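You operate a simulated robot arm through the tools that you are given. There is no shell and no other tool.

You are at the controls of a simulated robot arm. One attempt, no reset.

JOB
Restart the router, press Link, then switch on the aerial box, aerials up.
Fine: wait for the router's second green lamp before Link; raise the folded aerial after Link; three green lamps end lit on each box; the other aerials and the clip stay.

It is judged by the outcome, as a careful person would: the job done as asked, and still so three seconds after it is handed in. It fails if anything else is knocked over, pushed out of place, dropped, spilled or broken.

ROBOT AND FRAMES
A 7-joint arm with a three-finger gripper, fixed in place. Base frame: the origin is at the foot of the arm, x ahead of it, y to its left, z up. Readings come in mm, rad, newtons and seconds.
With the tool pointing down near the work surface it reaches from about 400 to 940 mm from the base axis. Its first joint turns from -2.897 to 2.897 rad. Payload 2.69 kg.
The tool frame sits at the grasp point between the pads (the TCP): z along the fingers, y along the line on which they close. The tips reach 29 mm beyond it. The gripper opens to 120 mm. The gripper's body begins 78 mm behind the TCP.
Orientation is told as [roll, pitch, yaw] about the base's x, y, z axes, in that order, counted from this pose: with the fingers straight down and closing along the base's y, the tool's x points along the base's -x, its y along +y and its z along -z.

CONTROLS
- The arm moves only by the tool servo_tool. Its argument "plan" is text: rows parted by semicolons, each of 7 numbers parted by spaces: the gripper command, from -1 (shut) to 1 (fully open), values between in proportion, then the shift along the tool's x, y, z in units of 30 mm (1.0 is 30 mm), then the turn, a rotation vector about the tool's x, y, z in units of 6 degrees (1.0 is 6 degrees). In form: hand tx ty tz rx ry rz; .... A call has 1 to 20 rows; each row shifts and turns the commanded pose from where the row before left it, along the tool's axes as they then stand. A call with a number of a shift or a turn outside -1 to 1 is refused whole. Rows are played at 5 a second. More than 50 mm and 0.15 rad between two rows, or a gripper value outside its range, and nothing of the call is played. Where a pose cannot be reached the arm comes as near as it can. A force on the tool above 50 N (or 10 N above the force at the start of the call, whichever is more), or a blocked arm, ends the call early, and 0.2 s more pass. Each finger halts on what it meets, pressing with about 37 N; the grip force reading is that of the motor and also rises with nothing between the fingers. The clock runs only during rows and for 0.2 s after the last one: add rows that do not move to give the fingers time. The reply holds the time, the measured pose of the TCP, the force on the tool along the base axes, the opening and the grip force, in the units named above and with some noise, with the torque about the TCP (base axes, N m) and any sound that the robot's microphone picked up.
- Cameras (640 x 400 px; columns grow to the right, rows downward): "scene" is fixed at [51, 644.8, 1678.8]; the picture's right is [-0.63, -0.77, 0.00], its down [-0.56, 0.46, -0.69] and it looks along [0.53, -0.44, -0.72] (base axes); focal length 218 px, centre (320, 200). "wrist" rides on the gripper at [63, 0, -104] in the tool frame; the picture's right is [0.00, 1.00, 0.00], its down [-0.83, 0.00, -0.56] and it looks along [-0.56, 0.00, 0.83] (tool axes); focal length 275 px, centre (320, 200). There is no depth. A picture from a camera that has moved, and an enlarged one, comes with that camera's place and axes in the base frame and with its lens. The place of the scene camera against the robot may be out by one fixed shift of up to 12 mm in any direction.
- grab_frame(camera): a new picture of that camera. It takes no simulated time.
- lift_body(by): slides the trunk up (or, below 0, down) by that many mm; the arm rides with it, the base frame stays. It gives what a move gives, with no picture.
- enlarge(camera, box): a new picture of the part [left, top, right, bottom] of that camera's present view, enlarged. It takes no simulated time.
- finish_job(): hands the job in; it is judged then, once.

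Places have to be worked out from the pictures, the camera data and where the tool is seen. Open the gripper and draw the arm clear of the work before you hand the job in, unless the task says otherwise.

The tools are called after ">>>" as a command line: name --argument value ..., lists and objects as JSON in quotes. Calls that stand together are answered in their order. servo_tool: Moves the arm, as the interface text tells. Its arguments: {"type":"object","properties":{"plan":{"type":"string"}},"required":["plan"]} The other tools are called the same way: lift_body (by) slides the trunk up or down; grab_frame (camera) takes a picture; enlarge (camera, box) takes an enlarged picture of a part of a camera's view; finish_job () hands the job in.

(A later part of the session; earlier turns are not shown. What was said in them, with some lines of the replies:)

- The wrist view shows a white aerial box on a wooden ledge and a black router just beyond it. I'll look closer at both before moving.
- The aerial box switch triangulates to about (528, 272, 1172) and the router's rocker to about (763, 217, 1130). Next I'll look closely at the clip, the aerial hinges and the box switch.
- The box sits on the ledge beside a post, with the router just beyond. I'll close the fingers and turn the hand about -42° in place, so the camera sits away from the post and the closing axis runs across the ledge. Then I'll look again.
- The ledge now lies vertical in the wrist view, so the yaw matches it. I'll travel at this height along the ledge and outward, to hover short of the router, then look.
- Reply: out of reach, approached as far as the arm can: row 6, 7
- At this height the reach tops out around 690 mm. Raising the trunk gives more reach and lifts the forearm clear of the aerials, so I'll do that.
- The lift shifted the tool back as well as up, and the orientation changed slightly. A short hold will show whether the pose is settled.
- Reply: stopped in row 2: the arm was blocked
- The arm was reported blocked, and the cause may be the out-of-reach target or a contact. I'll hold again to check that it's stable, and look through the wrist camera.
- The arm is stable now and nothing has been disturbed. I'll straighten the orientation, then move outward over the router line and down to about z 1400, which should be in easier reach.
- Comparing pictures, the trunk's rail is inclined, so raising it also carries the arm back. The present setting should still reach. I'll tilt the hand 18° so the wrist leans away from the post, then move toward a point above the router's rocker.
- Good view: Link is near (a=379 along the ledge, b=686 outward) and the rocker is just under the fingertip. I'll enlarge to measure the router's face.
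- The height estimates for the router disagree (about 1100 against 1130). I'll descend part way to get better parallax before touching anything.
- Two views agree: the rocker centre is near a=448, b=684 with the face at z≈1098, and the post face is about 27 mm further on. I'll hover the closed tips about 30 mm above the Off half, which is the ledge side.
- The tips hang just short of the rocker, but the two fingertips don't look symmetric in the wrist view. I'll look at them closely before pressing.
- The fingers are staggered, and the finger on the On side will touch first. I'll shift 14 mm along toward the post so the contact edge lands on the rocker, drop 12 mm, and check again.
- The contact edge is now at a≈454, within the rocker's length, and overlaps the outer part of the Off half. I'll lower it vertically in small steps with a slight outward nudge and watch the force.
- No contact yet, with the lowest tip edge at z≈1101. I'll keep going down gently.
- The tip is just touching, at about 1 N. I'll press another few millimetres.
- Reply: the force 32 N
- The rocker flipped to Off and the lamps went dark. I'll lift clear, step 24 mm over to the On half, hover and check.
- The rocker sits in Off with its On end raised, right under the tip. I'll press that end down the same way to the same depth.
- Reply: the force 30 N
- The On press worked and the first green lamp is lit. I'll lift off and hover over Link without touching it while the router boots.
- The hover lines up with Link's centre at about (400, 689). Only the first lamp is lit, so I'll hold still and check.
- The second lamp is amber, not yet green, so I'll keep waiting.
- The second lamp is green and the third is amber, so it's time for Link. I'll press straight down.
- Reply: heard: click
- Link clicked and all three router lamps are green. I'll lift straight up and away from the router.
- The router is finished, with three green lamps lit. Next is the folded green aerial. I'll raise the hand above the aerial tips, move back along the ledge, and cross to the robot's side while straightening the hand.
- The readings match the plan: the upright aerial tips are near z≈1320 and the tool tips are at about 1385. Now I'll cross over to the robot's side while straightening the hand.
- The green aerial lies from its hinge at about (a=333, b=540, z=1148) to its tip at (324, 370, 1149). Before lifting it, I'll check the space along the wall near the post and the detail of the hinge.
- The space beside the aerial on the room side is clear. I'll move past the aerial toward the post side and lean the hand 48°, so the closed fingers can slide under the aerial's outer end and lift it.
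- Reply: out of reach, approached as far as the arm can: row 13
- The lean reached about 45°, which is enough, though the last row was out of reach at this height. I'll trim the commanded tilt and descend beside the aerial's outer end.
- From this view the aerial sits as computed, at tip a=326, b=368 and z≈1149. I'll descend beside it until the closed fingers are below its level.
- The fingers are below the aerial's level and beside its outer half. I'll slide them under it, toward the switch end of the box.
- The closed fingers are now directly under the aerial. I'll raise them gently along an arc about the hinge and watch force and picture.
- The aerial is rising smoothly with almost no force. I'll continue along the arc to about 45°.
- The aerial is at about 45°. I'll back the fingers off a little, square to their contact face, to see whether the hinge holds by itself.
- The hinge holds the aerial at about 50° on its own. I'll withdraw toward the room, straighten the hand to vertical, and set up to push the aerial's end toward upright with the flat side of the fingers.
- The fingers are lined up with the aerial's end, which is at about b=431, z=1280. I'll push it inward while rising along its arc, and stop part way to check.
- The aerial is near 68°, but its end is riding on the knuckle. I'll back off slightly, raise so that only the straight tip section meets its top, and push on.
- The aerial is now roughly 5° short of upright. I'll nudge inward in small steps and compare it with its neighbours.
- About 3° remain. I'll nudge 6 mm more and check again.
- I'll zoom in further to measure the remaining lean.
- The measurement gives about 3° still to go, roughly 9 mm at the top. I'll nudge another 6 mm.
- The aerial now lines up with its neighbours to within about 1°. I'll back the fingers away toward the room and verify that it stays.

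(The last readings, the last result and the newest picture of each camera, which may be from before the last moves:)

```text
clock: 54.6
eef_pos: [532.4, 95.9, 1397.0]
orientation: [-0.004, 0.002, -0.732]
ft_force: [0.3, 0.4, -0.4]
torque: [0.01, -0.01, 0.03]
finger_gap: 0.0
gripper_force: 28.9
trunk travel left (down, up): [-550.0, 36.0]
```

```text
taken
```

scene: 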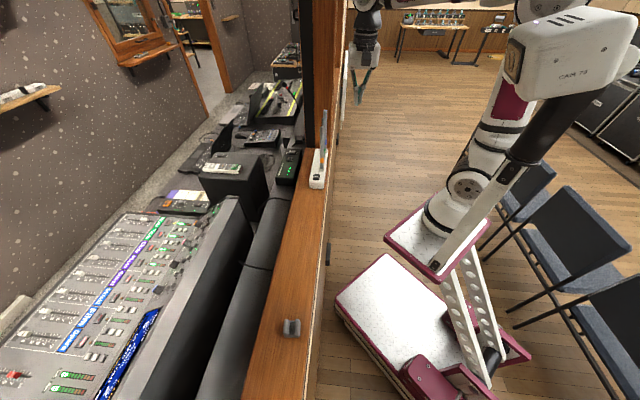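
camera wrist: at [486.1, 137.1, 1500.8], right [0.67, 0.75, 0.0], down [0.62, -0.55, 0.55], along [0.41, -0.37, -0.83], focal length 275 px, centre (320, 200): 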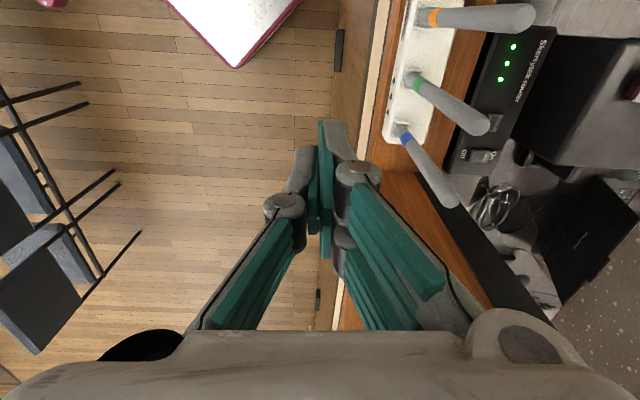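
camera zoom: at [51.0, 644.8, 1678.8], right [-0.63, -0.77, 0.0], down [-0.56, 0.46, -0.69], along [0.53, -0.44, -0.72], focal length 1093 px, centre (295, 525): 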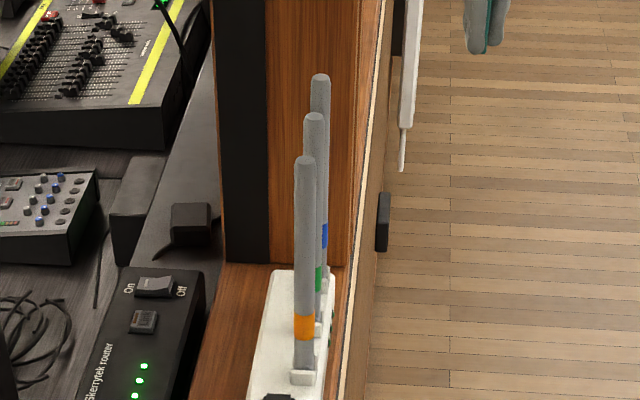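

All three aerials are upright and parallel. Next is the box's switch: I'll move along the room side and then over the switch end for a close look.

>>> servo_tool --plan "-1 0.9 0 0 0 0 0; -1 0.9 0 0 0 0 0; -1 0.9 0 0 0 0 0; -1 0.9 0 0 0 0 0; -1 0.9 0.8 0 0 0 0; -1 0 0.9 0 0 0 0; -1 0 0.9 0 0 0 0; -1 0 0.9 0 0 0 0; -1 0 0.9 0 0 0 0; -1 0 0 0 0 0 0"

>>> grab_frame --camera "wrist"

>>> enlarge --camera "scene" --box '[290, 140, 340, 190]'

```text
clock: 56.8
eef_pos: [519.3, 283.7, 1394.9]
orientation: [0.0, 0.0, -0.733]
ft_force: [0.3, -0.9, 0.1]
torque: [0.01, 0.01, 0.02]
finger_gap: 0.0
gripper_force: 28.9
trunk travel left (down, up): [-550.0, 36.0]
```

```text
taken
camera wrist: at [472.6, 325.0, 1499.8], right [0.67, 0.75, 0.0], down [0.62, -0.55, 0.56], along [0.41, -0.37, -0.83], focal length 275 px, centre (320, 200)
```

wrist: 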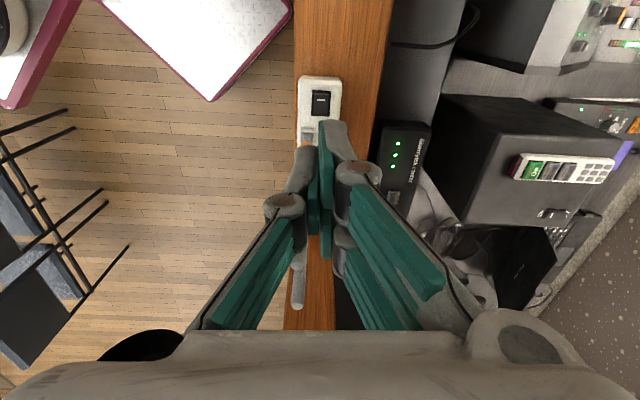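

```text
8.00 times, centred on (315, 165) of scene
camera zoom: at [51.0, 644.8, 1678.8], right [-0.63, -0.77, 0.0], down [-0.56, 0.46, -0.69], along [0.53, -0.44, -0.72], focal length 1748 px, centre (360, 480)
```

zoom: 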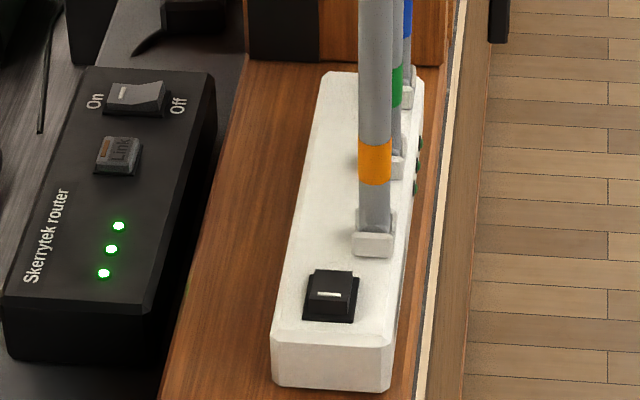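

The switch is a rocker running along the box with a white mark. I'll zoom in to see which end is On.

>>> enlarge --camera "wrist" --box '[285, 65, 355, 125]'

>>> enlarge --camera "scene" --box '[305, 170, 327, 186]'

```text
6.67 times, centred on (320, 95) of wrist
camera zoom: at [472.6, 325.0, 1499.8], right [0.67, 0.75, 0.0], down [0.62, -0.55, 0.56], along [0.41, -0.37, -0.83], focal length 1835 px, centre (320, 900)
```

zoom: 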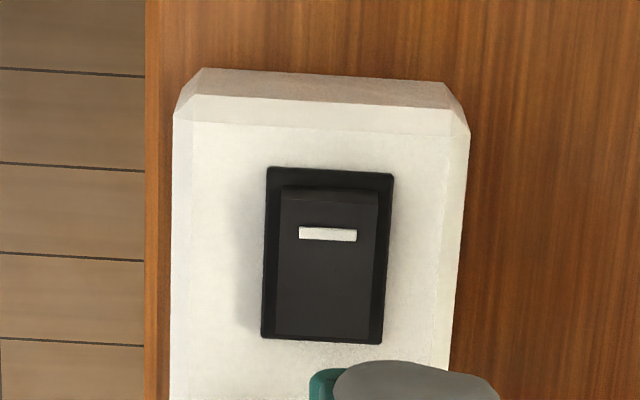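

```text
16.00 times, centred on (316, 178) of scene
camera zoom: at [51.0, 644.8, 1678.8], right [-0.63, -0.77, 0.0], down [-0.56, 0.46, -0.69], along [0.53, -0.44, -0.72], focal length 3496 px, centre (384, 552)
```

zoom: 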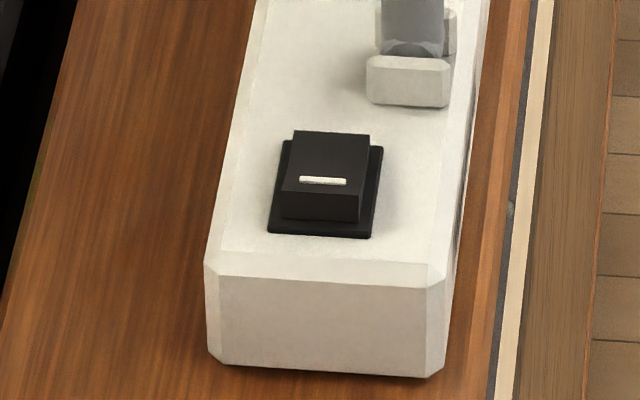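

The marked end, nearest the box's end, is raised. The router's marked end was raised in the same way when it was off, so pressing this one means On. I'll tilt the hand away from the aerials again and come down to hover over that end.

>>> servo_tool --plan "-1 0 0 0 0 -1 0; -1 0 0 0 0 -1 0; -1 0 0 0 0 -1 0; -1 0.141 -0.0176 0.88 0 0 0; -1 0.141 -0.0176 0.88 0 0 0; -1 0.141 -0.0176 0.88 0 0 0; -1 0.141 -0.0176 0.88 0 0 0; -1 0.141 -0.0176 0.88 0 0 0; -1 0.141 -0.0176 0.88 0 0 0; -1 0 0 0 0 0 0"

>>> grab_frame --camera "wrist"

>>> enlarge --camera "scene" --box '[280, 110, 360, 200]'

```text
clock: 59.0
eef_pos: [536.0, 264.0, 1236.5]
orientation: [-0.002, -0.314, -0.731]
ft_force: [0.1, 0.7, -0.2]
torque: [-0.02, 0.01, -0.01]
finger_gap: 0.1
gripper_force: 28.1
trunk travel left (down, up): [-550.0, 36.0]
```

```text
taken
camera wrist: at [468.1, 325.3, 1316.7], right [0.67, 0.75, 0.0], down [0.46, -0.41, 0.78], along [0.58, -0.52, -0.62], focal length 275 px, centre (320, 200)
```

wrist: 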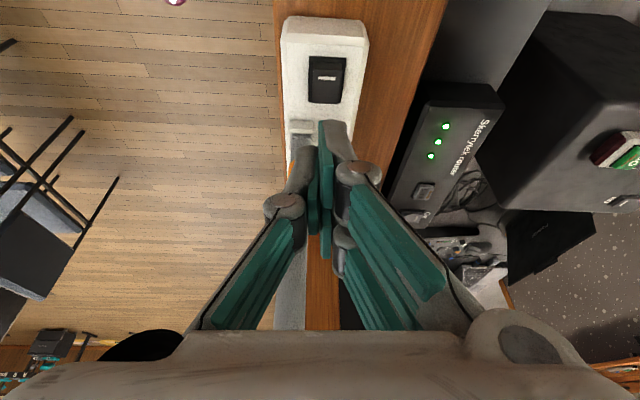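

```text
4.44 times, centred on (320, 155) of scene
camera zoom: at [51.0, 644.8, 1678.8], right [-0.63, -0.77, 0.0], down [-0.56, 0.46, -0.69], along [0.53, -0.44, -0.72], focal length 971 px, centre (320, 400)
```

zoom: 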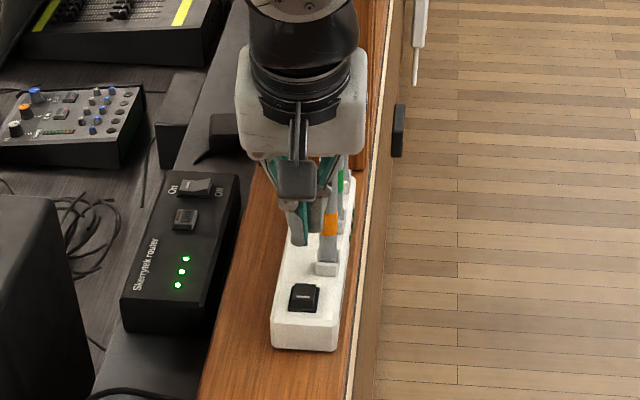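

I'll zoom in on the switch from here to refine its height and place.

>>> enlarge --camera "wrist" --box '[275, 30, 375, 120]'

```text
4.44 times, centred on (325, 75) of wrist
camera zoom: at [468.1, 325.3, 1316.7], right [0.67, 0.75, 0.0], down [0.46, -0.41, 0.78], along [0.58, -0.52, -0.62], focal length 1224 px, centre (298, 756)
```

zoom: 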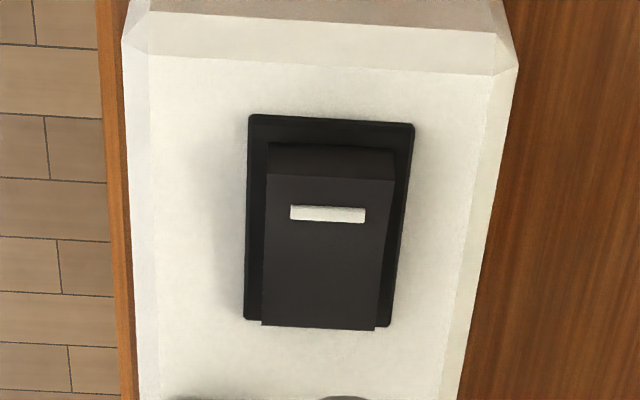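

The switch top is near z≈1133–1141 and the rocker runs from a≈218 (raised, marked end) to 246. I'll tilt further, to 36°, to keep the rear finger clear of the orange hinge, and lower to hover just above the marked end.

>>> servo_tool --plan "-1 0 0 0 0 -1 0; -1 0 0 0 0 -1 0; -1 0 0 0 0 -1 0; -1 0.38 0 0.486 0 0 0; -1 0.38 0 0.486 0 0 0; -1 0 0 0 0 0 0"

>>> enlarge --camera "wrist" --box '[240, 50, 400, 190]'

>>> enlarge --camera "scene" --box '[295, 140, 345, 190]'

```text
clock: 60.4
eef_pos: [536.4, 264.7, 1199.1]
orientation: [0.0, -0.628, -0.732]
ft_force: [-0.1, 0.2, -0.2]
torque: [0.0, 0.03, 0.0]
finger_gap: 0.2
gripper_force: 28.5
trunk travel left (down, up): [-550.0, 36.0]
```

```text
2.86 times, centred on (320, 120) of wrist
camera zoom: at [451.9, 339.0, 1246.6], right [0.67, 0.75, 0.0], down [0.26, -0.23, 0.94], along [0.7, -0.63, -0.35], focal length 786 px, centre (320, 429)
```

zoom: 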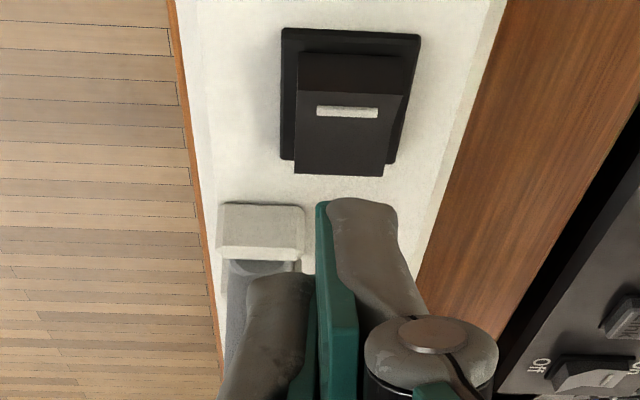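

```text
8.00 times, centred on (320, 165) of scene
camera zoom: at [51.0, 644.8, 1678.8], right [-0.63, -0.77, 0.0], down [-0.56, 0.46, -0.69], along [0.53, -0.44, -0.72], focal length 1748 px, centre (320, 480)
```

zoom: 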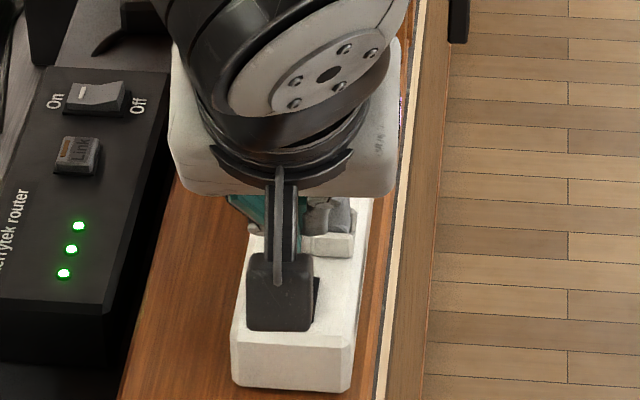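

The tip's lower edge hangs about 20 mm above the raised marked end. I'll shift 6 mm outward for extra room beside the orange hinge and lower 15 mm.

>>> servo_tool --plan "-1 0 0.2 0 0 0 0; -1 0.098 0 0.135 0 0 0; -1 0.098 0 0.135 0 0 0; -1 0.098 0 0.135 0 0 0; -1 0 0 0 0 0 0"

>>> enlarge --camera "wrist" --box '[240, 70, 400, 210]'

>>> enlarge --camera "scene" --box '[295, 150, 345, 195]'

```text
clock: 61.6
eef_pos: [537.3, 268.4, 1184.5]
orientation: [-0.001, -0.626, -0.732]
ft_force: [-0.4, -0.3, -0.2]
torque: [0.0, 0.0, 0.03]
finger_gap: 0.0
gripper_force: 28.1
trunk travel left (down, up): [-550.0, 36.0]
```

```text
2.86 times, centred on (320, 140) of wrist
camera zoom: at [454.7, 344.3, 1231.1], right [0.67, 0.75, 0.0], down [0.26, -0.23, 0.94], along [0.7, -0.63, -0.35], focal length 786 px, centre (320, 371)
```

zoom: 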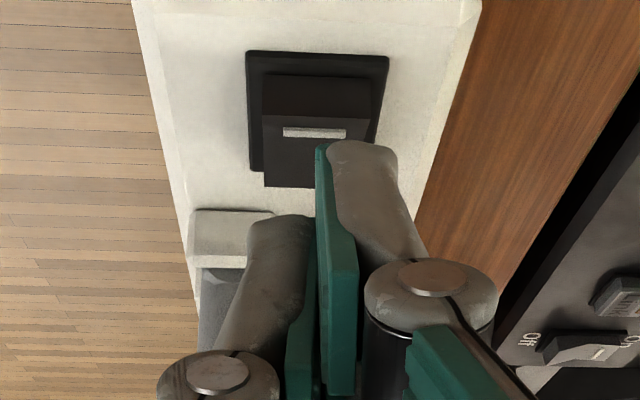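

```text
8.89 times, centred on (320, 172) of scene
camera zoom: at [51.0, 644.8, 1678.8], right [-0.63, -0.77, 0.0], down [-0.56, 0.46, -0.69], along [0.53, -0.44, -0.72], focal length 1942 px, centre (320, 444)
```

zoom: 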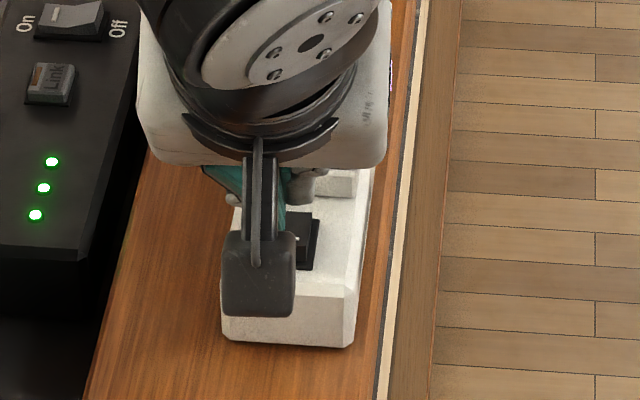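

The tip edge is at about z=1150, just above the rocker. I'll bring it 3 mm back inward for better overlap and press down slowly.

>>> servo_tool --plan "-1 0.0392 -0.09 0.054 0 0 0; -1 0.0392 0 0.054 0 0 0; -1 0.0392 0 0.054 0 0 0; -1 0.0392 0 0.054 0 0 0; -1 0 0 0 0 0 0"

>>> enlarge --camera "wrist" --box '[240, 70, 400, 210]'

>>> enlarge --camera "scene" --box '[295, 130, 345, 195]'

```text
clock: 62.8
eef_pos: [536.6, 267.6, 1177.1]
orientation: [0.001, -0.628, -0.735]
ft_force: [-0.3, -1.2, 24.4]
torque: [0.05, 0.02, -0.06]
finger_gap: 0.0
gripper_force: 28.5
trunk travel left (down, up): [-550.0, 36.0]
```

```text
2.86 times, centred on (320, 140) of wrist
camera zoom: at [452.9, 342.3, 1224.7], right [0.67, 0.75, 0.0], down [0.26, -0.23, 0.94], along [0.7, -0.63, -0.35], focal length 786 px, centre (320, 371)
```

zoom: 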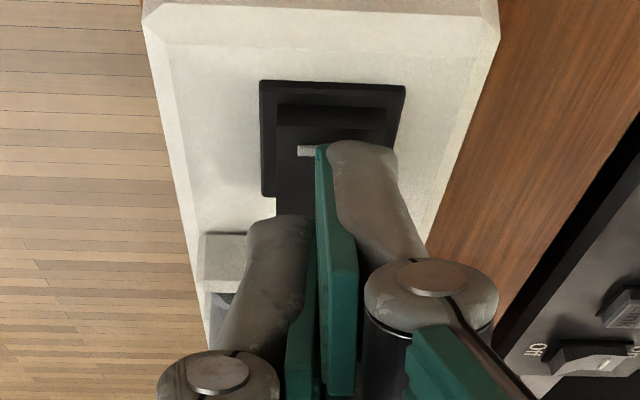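

```text
6.15 times, centred on (320, 162) of scene
camera zoom: at [51.0, 644.8, 1678.8], right [-0.63, -0.77, 0.0], down [-0.56, 0.46, -0.69], along [0.53, -0.44, -0.72], focal length 1345 px, centre (320, 431)
```

zoom: 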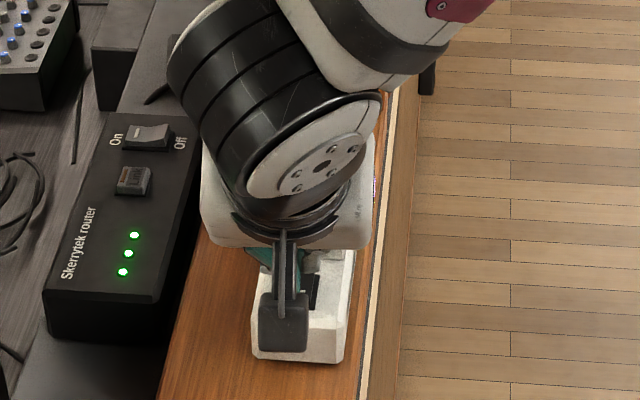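

Force is 24 N and the marked end looks pressed in. I'll lift off and check the rocker and the box's lamps.

>>> servo_tool --plan "-1 -0.196 0 -0.27 0 0 0; -1 -0.392 0 -0.54 0 0 0; -1 -0.392 0 -0.54 0 0 0; -1 0 0 0 0 0 0"

>>> enlarge --camera "wrist" --box '[240, 40, 400, 180]'

>>> enlarge --camera "scene" --box '[295, 110, 345, 195]'

```text
clock: 63.8
eef_pos: [537.0, 268.0, 1225.7]
orientation: [-0.003, -0.628, -0.732]
ft_force: [0.2, -1.2, 0.2]
torque: [-0.03, -0.01, -0.01]
finger_gap: 0.1
gripper_force: 28.6
trunk travel left (down, up): [-550.0, 36.0]
```

```text
2.86 times, centred on (320, 110) of wrist
camera zoom: at [453.4, 341.8, 1272.4], right [0.67, 0.75, 0.0], down [0.26, -0.23, 0.94], along [0.7, -0.63, -0.35], focal length 786 px, centre (320, 457)
```

zoom: 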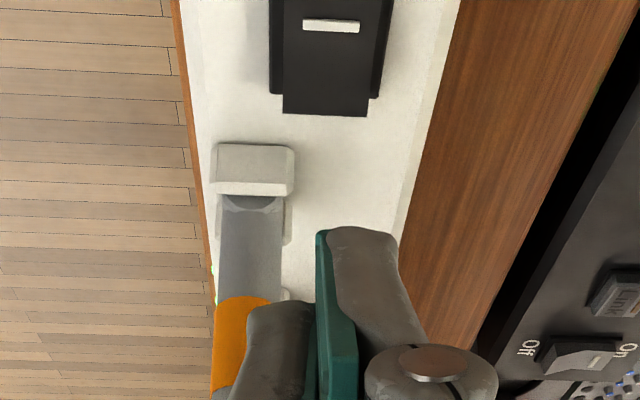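

```text
4.71 times, centred on (320, 152) of scene
camera zoom: at [51.0, 644.8, 1678.8], right [-0.63, -0.77, 0.0], down [-0.56, 0.46, -0.69], along [0.53, -0.44, -0.72], focal length 1028 px, centre (320, 424)
```

zoom: 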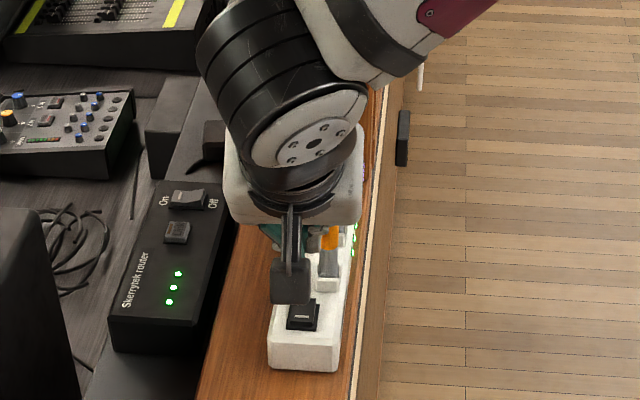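

There's a green glow on the side of the box. I'll retreat up and away from the aerials, straighten the hand, and move to the room side to see the lamps.

>>> servo_tool --plan "-1 -0.273 0 -0.861 0 0 0; -1 -0.273 0 -0.861 0 0 0; -1 -0.273 0 -0.861 0 0 0; -1 -0.273 0 -0.861 0 0 0; -1 -0.273 0 -0.861 0 0 0; -1 -0.273 0 -0.861 0 0 0; -1 0 0 0 0 1 0; -1 0 0 0 0 1 0; -1 0 0 0 0 1 0; -1 0 0 0 0 1 0; -1 0 0 0 0 1 0; -1 0 0 0 0 1 0; -1 0 -0.9 0 0 0 0; -1 0 -0.9 0 0 0 0; -1 0 -0.9 0 0 0 0; -1 0 -0.9 0 0 0 0; -1 0 -0.9 0 0 0 0; -1 0 0 0 0 0 0"

>>> grab_frame --camera "wrist"

>>> grab_frame --camera "scene"

>>> enlarge --camera "scene" --box '[270, 100, 350, 195]'

```text
clock: 67.6
eef_pos: [408.3, 202.3, 1377.5]
orientation: [-0.003, 0.003, -0.734]
ft_force: [-0.3, 0.1, 0.5]
torque: [-0.01, 0.03, -0.01]
finger_gap: 0.0
gripper_force: 28.8
trunk travel left (down, up): [-550.0, 36.0]
```

```text
taken
camera wrist: at [363.2, 244.2, 1482.7], right [0.67, 0.75, 0.0], down [0.62, -0.55, 0.55], along [0.41, -0.37, -0.83], focal length 275 px, centre (320, 200)
```

wrist: 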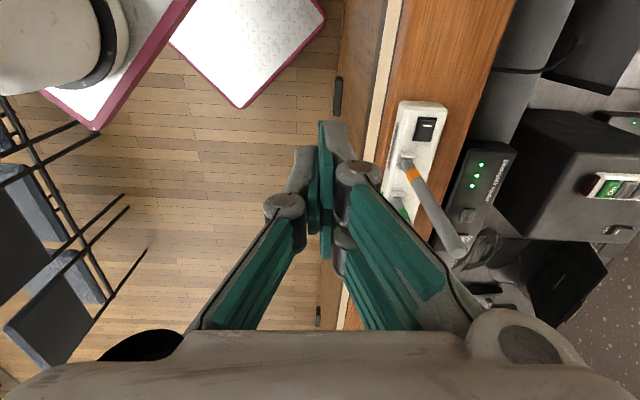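

```text
taken
```

scene: 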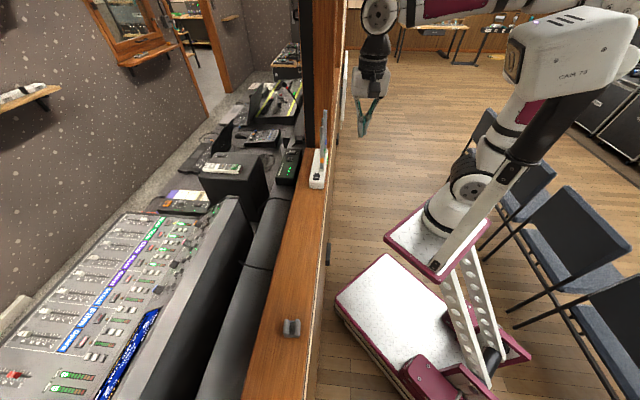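

```text
4.21 times, centred on (310, 148) of scene
camera zoom: at [51.0, 644.8, 1678.8], right [-0.63, -0.77, 0.0], down [-0.56, 0.46, -0.69], along [0.53, -0.44, -0.72], focal length 920 px, centre (362, 421)
```

zoom: 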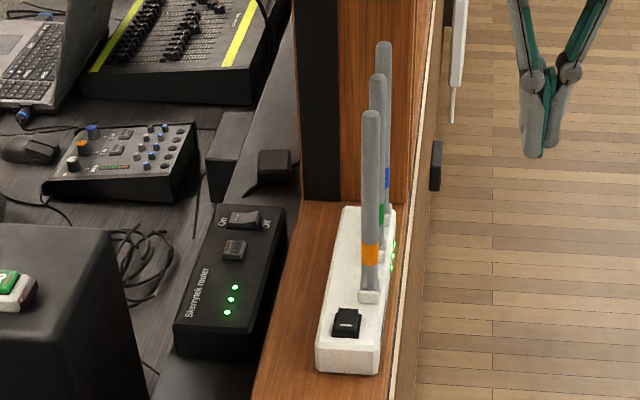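

Three green glints show on the box's side. I'll move along the room side for a direct view of those lamps and of the aerials.

>>> servo_tool --plan "-1 -0.9 -0.3 -0.3 0 0 0; -1 -0.9 -0.3 -0.3 0 0 0; -1 -0.9 -0.3 -0.3 0 0 0; -1 -0.9 -0.3 -0.3 0 0 0; -1 0 0 0 0 0 0"

>>> grab_frame --camera "wrist"

>>> enlarge --camera "wrist" --box '[360, 0, 560, 220]'

>>> enlarge --camera "scene" --box '[295, 100, 345, 190]'

```text
clock: 68.8
eef_pos: [465.9, 103.1, 1416.5]
orientation: [-0.001, 0.003, -0.733]
ft_force: [0.6, 0.0, -0.3]
torque: [-0.02, -0.02, 0.03]
finger_gap: 0.0
gripper_force: 29.1
trunk travel left (down, up): [-550.0, 36.0]
```

```text
taken
camera wrist: at [419.6, 143.9, 1520.9], right [0.67, 0.75, 0.0], down [0.62, -0.55, 0.56], along [0.41, -0.37, -0.83], focal length 275 px, centre (320, 200)
```

wrist: 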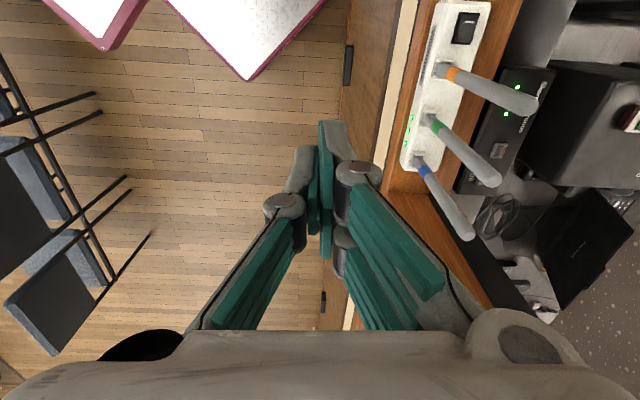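

```text
1.82 times, centred on (460, 110) of wrist
camera zoom: at [419.6, 143.9, 1520.9], right [0.67, 0.75, 0.0], down [0.62, -0.55, 0.56], along [0.41, -0.37, -0.83], focal length 500 px, centre (66, 364)
```

zoom: 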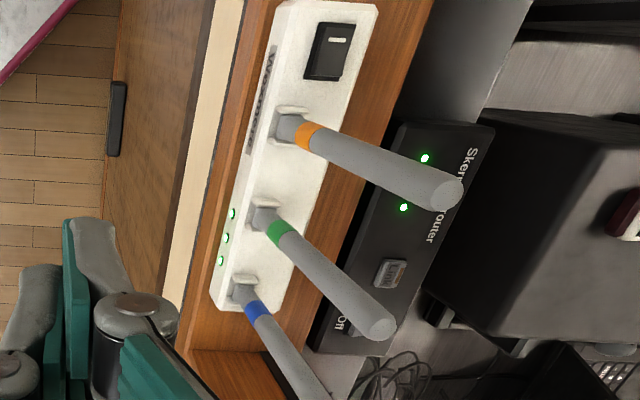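

```text
4.44 times, centred on (320, 145) of scene
camera zoom: at [51.0, 644.8, 1678.8], right [-0.63, -0.77, 0.0], down [-0.56, 0.46, -0.69], along [0.53, -0.44, -0.72], focal length 971 px, centre (320, 444)
```

zoom: 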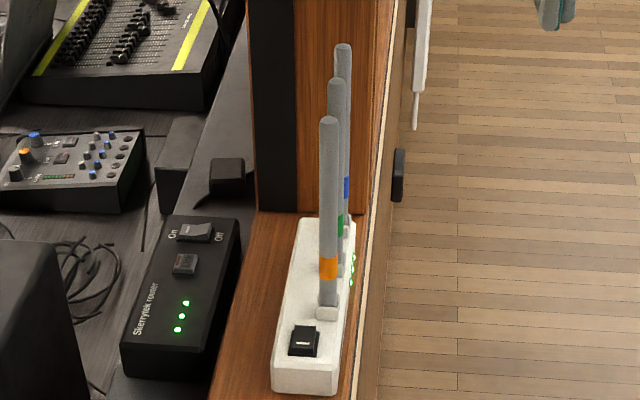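

All lamps look green; a last close-up of the box's three lamps will confirm before I move the arm further clear.

>>> enlarge --camera "wrist" --box '[390, 90, 450, 170]'

>>> enlarge --camera "scene" --box '[270, 145, 340, 185]'

```text
5.00 times, centred on (420, 130) of wrist
camera zoom: at [419.6, 143.9, 1520.9], right [0.67, 0.75, 0.0], down [0.62, -0.55, 0.56], along [0.41, -0.37, -0.83], focal length 1376 px, centre (-180, 550)
```

zoom: 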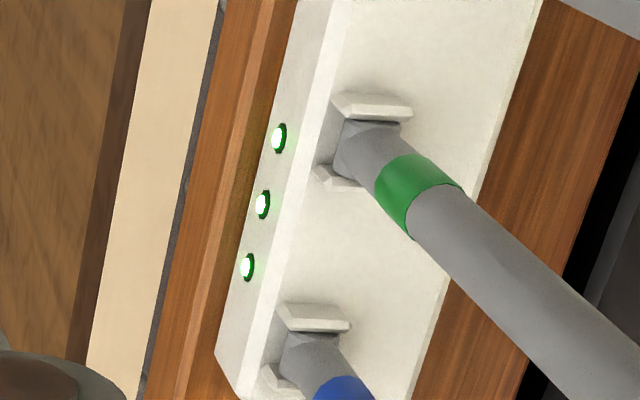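

```text
9.14 times, centred on (305, 165) of scene
camera zoom: at [51.0, 644.8, 1678.8], right [-0.63, -0.77, 0.0], down [-0.56, 0.46, -0.69], along [0.53, -0.44, -0.72], focal length 1998 px, centre (457, 520)
```

zoom: 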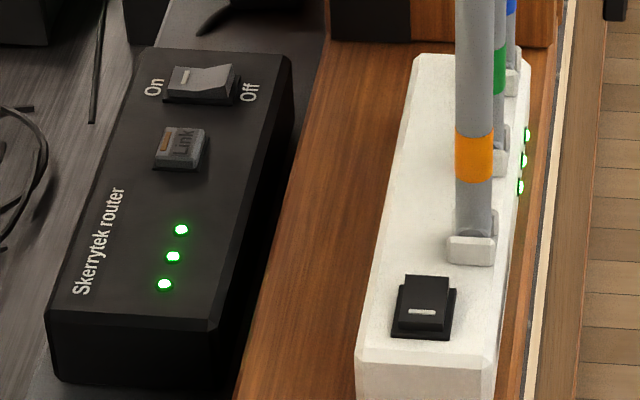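

Both boxes show three green lamps and all the aerials are upright. I'll draw the arm further back toward the room and open the gripper.

>>> servo_tool --plan "-1 0.3 -0.8 0 0 0 0; -1 0.3 -0.8 0 0 0 0; 0 0 0 0 0 0 0; 1 0 0 0 0 0 0; 1 0 0 0 0 0 0; 1 0 0 0 0 0 0; 1 0 0 0 0 0 0; 1 0 0 0 0 0 0; 1 0 0 0 0 0 0"

>>> grab_frame --camera "scene"

>>> enlarge --camera "scene" --box '[260, 95, 350, 195]'

```text
clock: 70.8
eef_pos: [418.5, 79.4, 1416.1]
orientation: [0.0, 0.001, -0.733]
ft_force: [0.1, -0.5, 0.2]
torque: [-0.01, -0.04, -0.03]
finger_gap: 119.9
gripper_force: 0.0
trunk travel left (down, up): [-550.0, 36.0]
```

```text
taken
```

scene: 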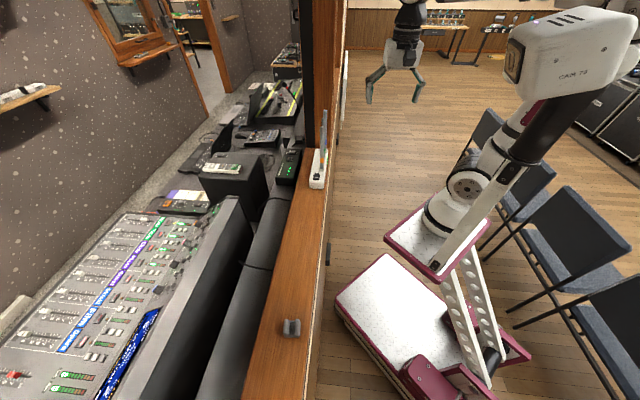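

```text
4.00 times, centred on (305, 145) of scene
camera zoom: at [51.0, 644.8, 1678.8], right [-0.63, -0.77, 0.0], down [-0.56, 0.46, -0.69], along [0.53, -0.44, -0.72], focal length 874 px, centre (380, 420)
```

zoom: 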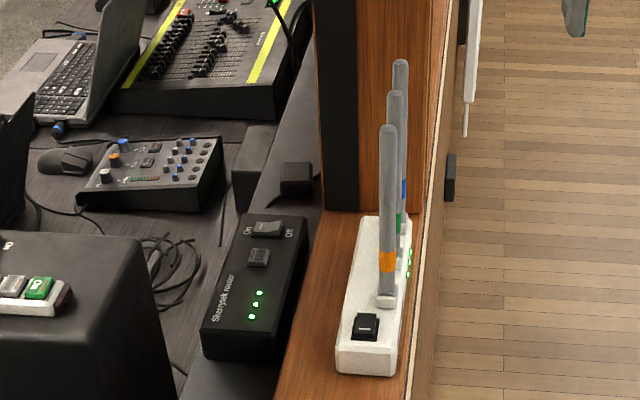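

The router shows three green lamps, the aerial box is on with three green lamps, and all three aerials are upright. The clip hasn't moved, the gripper is open and the arm is clear, so I'm handing the job in.

>>> finish_job

```text
The job is handed in.
```

The job is done and handed in. At my last look, both boxes showed three green lamps and all three aerials were upright.

- **Router:** I switched it off, which turned its lamps out, then back on. I waited until the second lamp turned from amber to green before pressing Link. Link clicked and the third lamp turned green.
- **Folded aerial:** I raised the green one after Link. It stands within about 1° of its neighbours and stayed up after I let go.
- **Aerial box:** I switched it on last, with all the aerials up.
- **Everything else:** The orange and blue aerials and the clip were not touched. I saw nothing knocked or pushed out of place.

Early on, raising the trunk also carried the arm backwards, and the arm reported being blocked once. It was in open space, the pictures showed nothing disturbed, and the rest of the work went normally.
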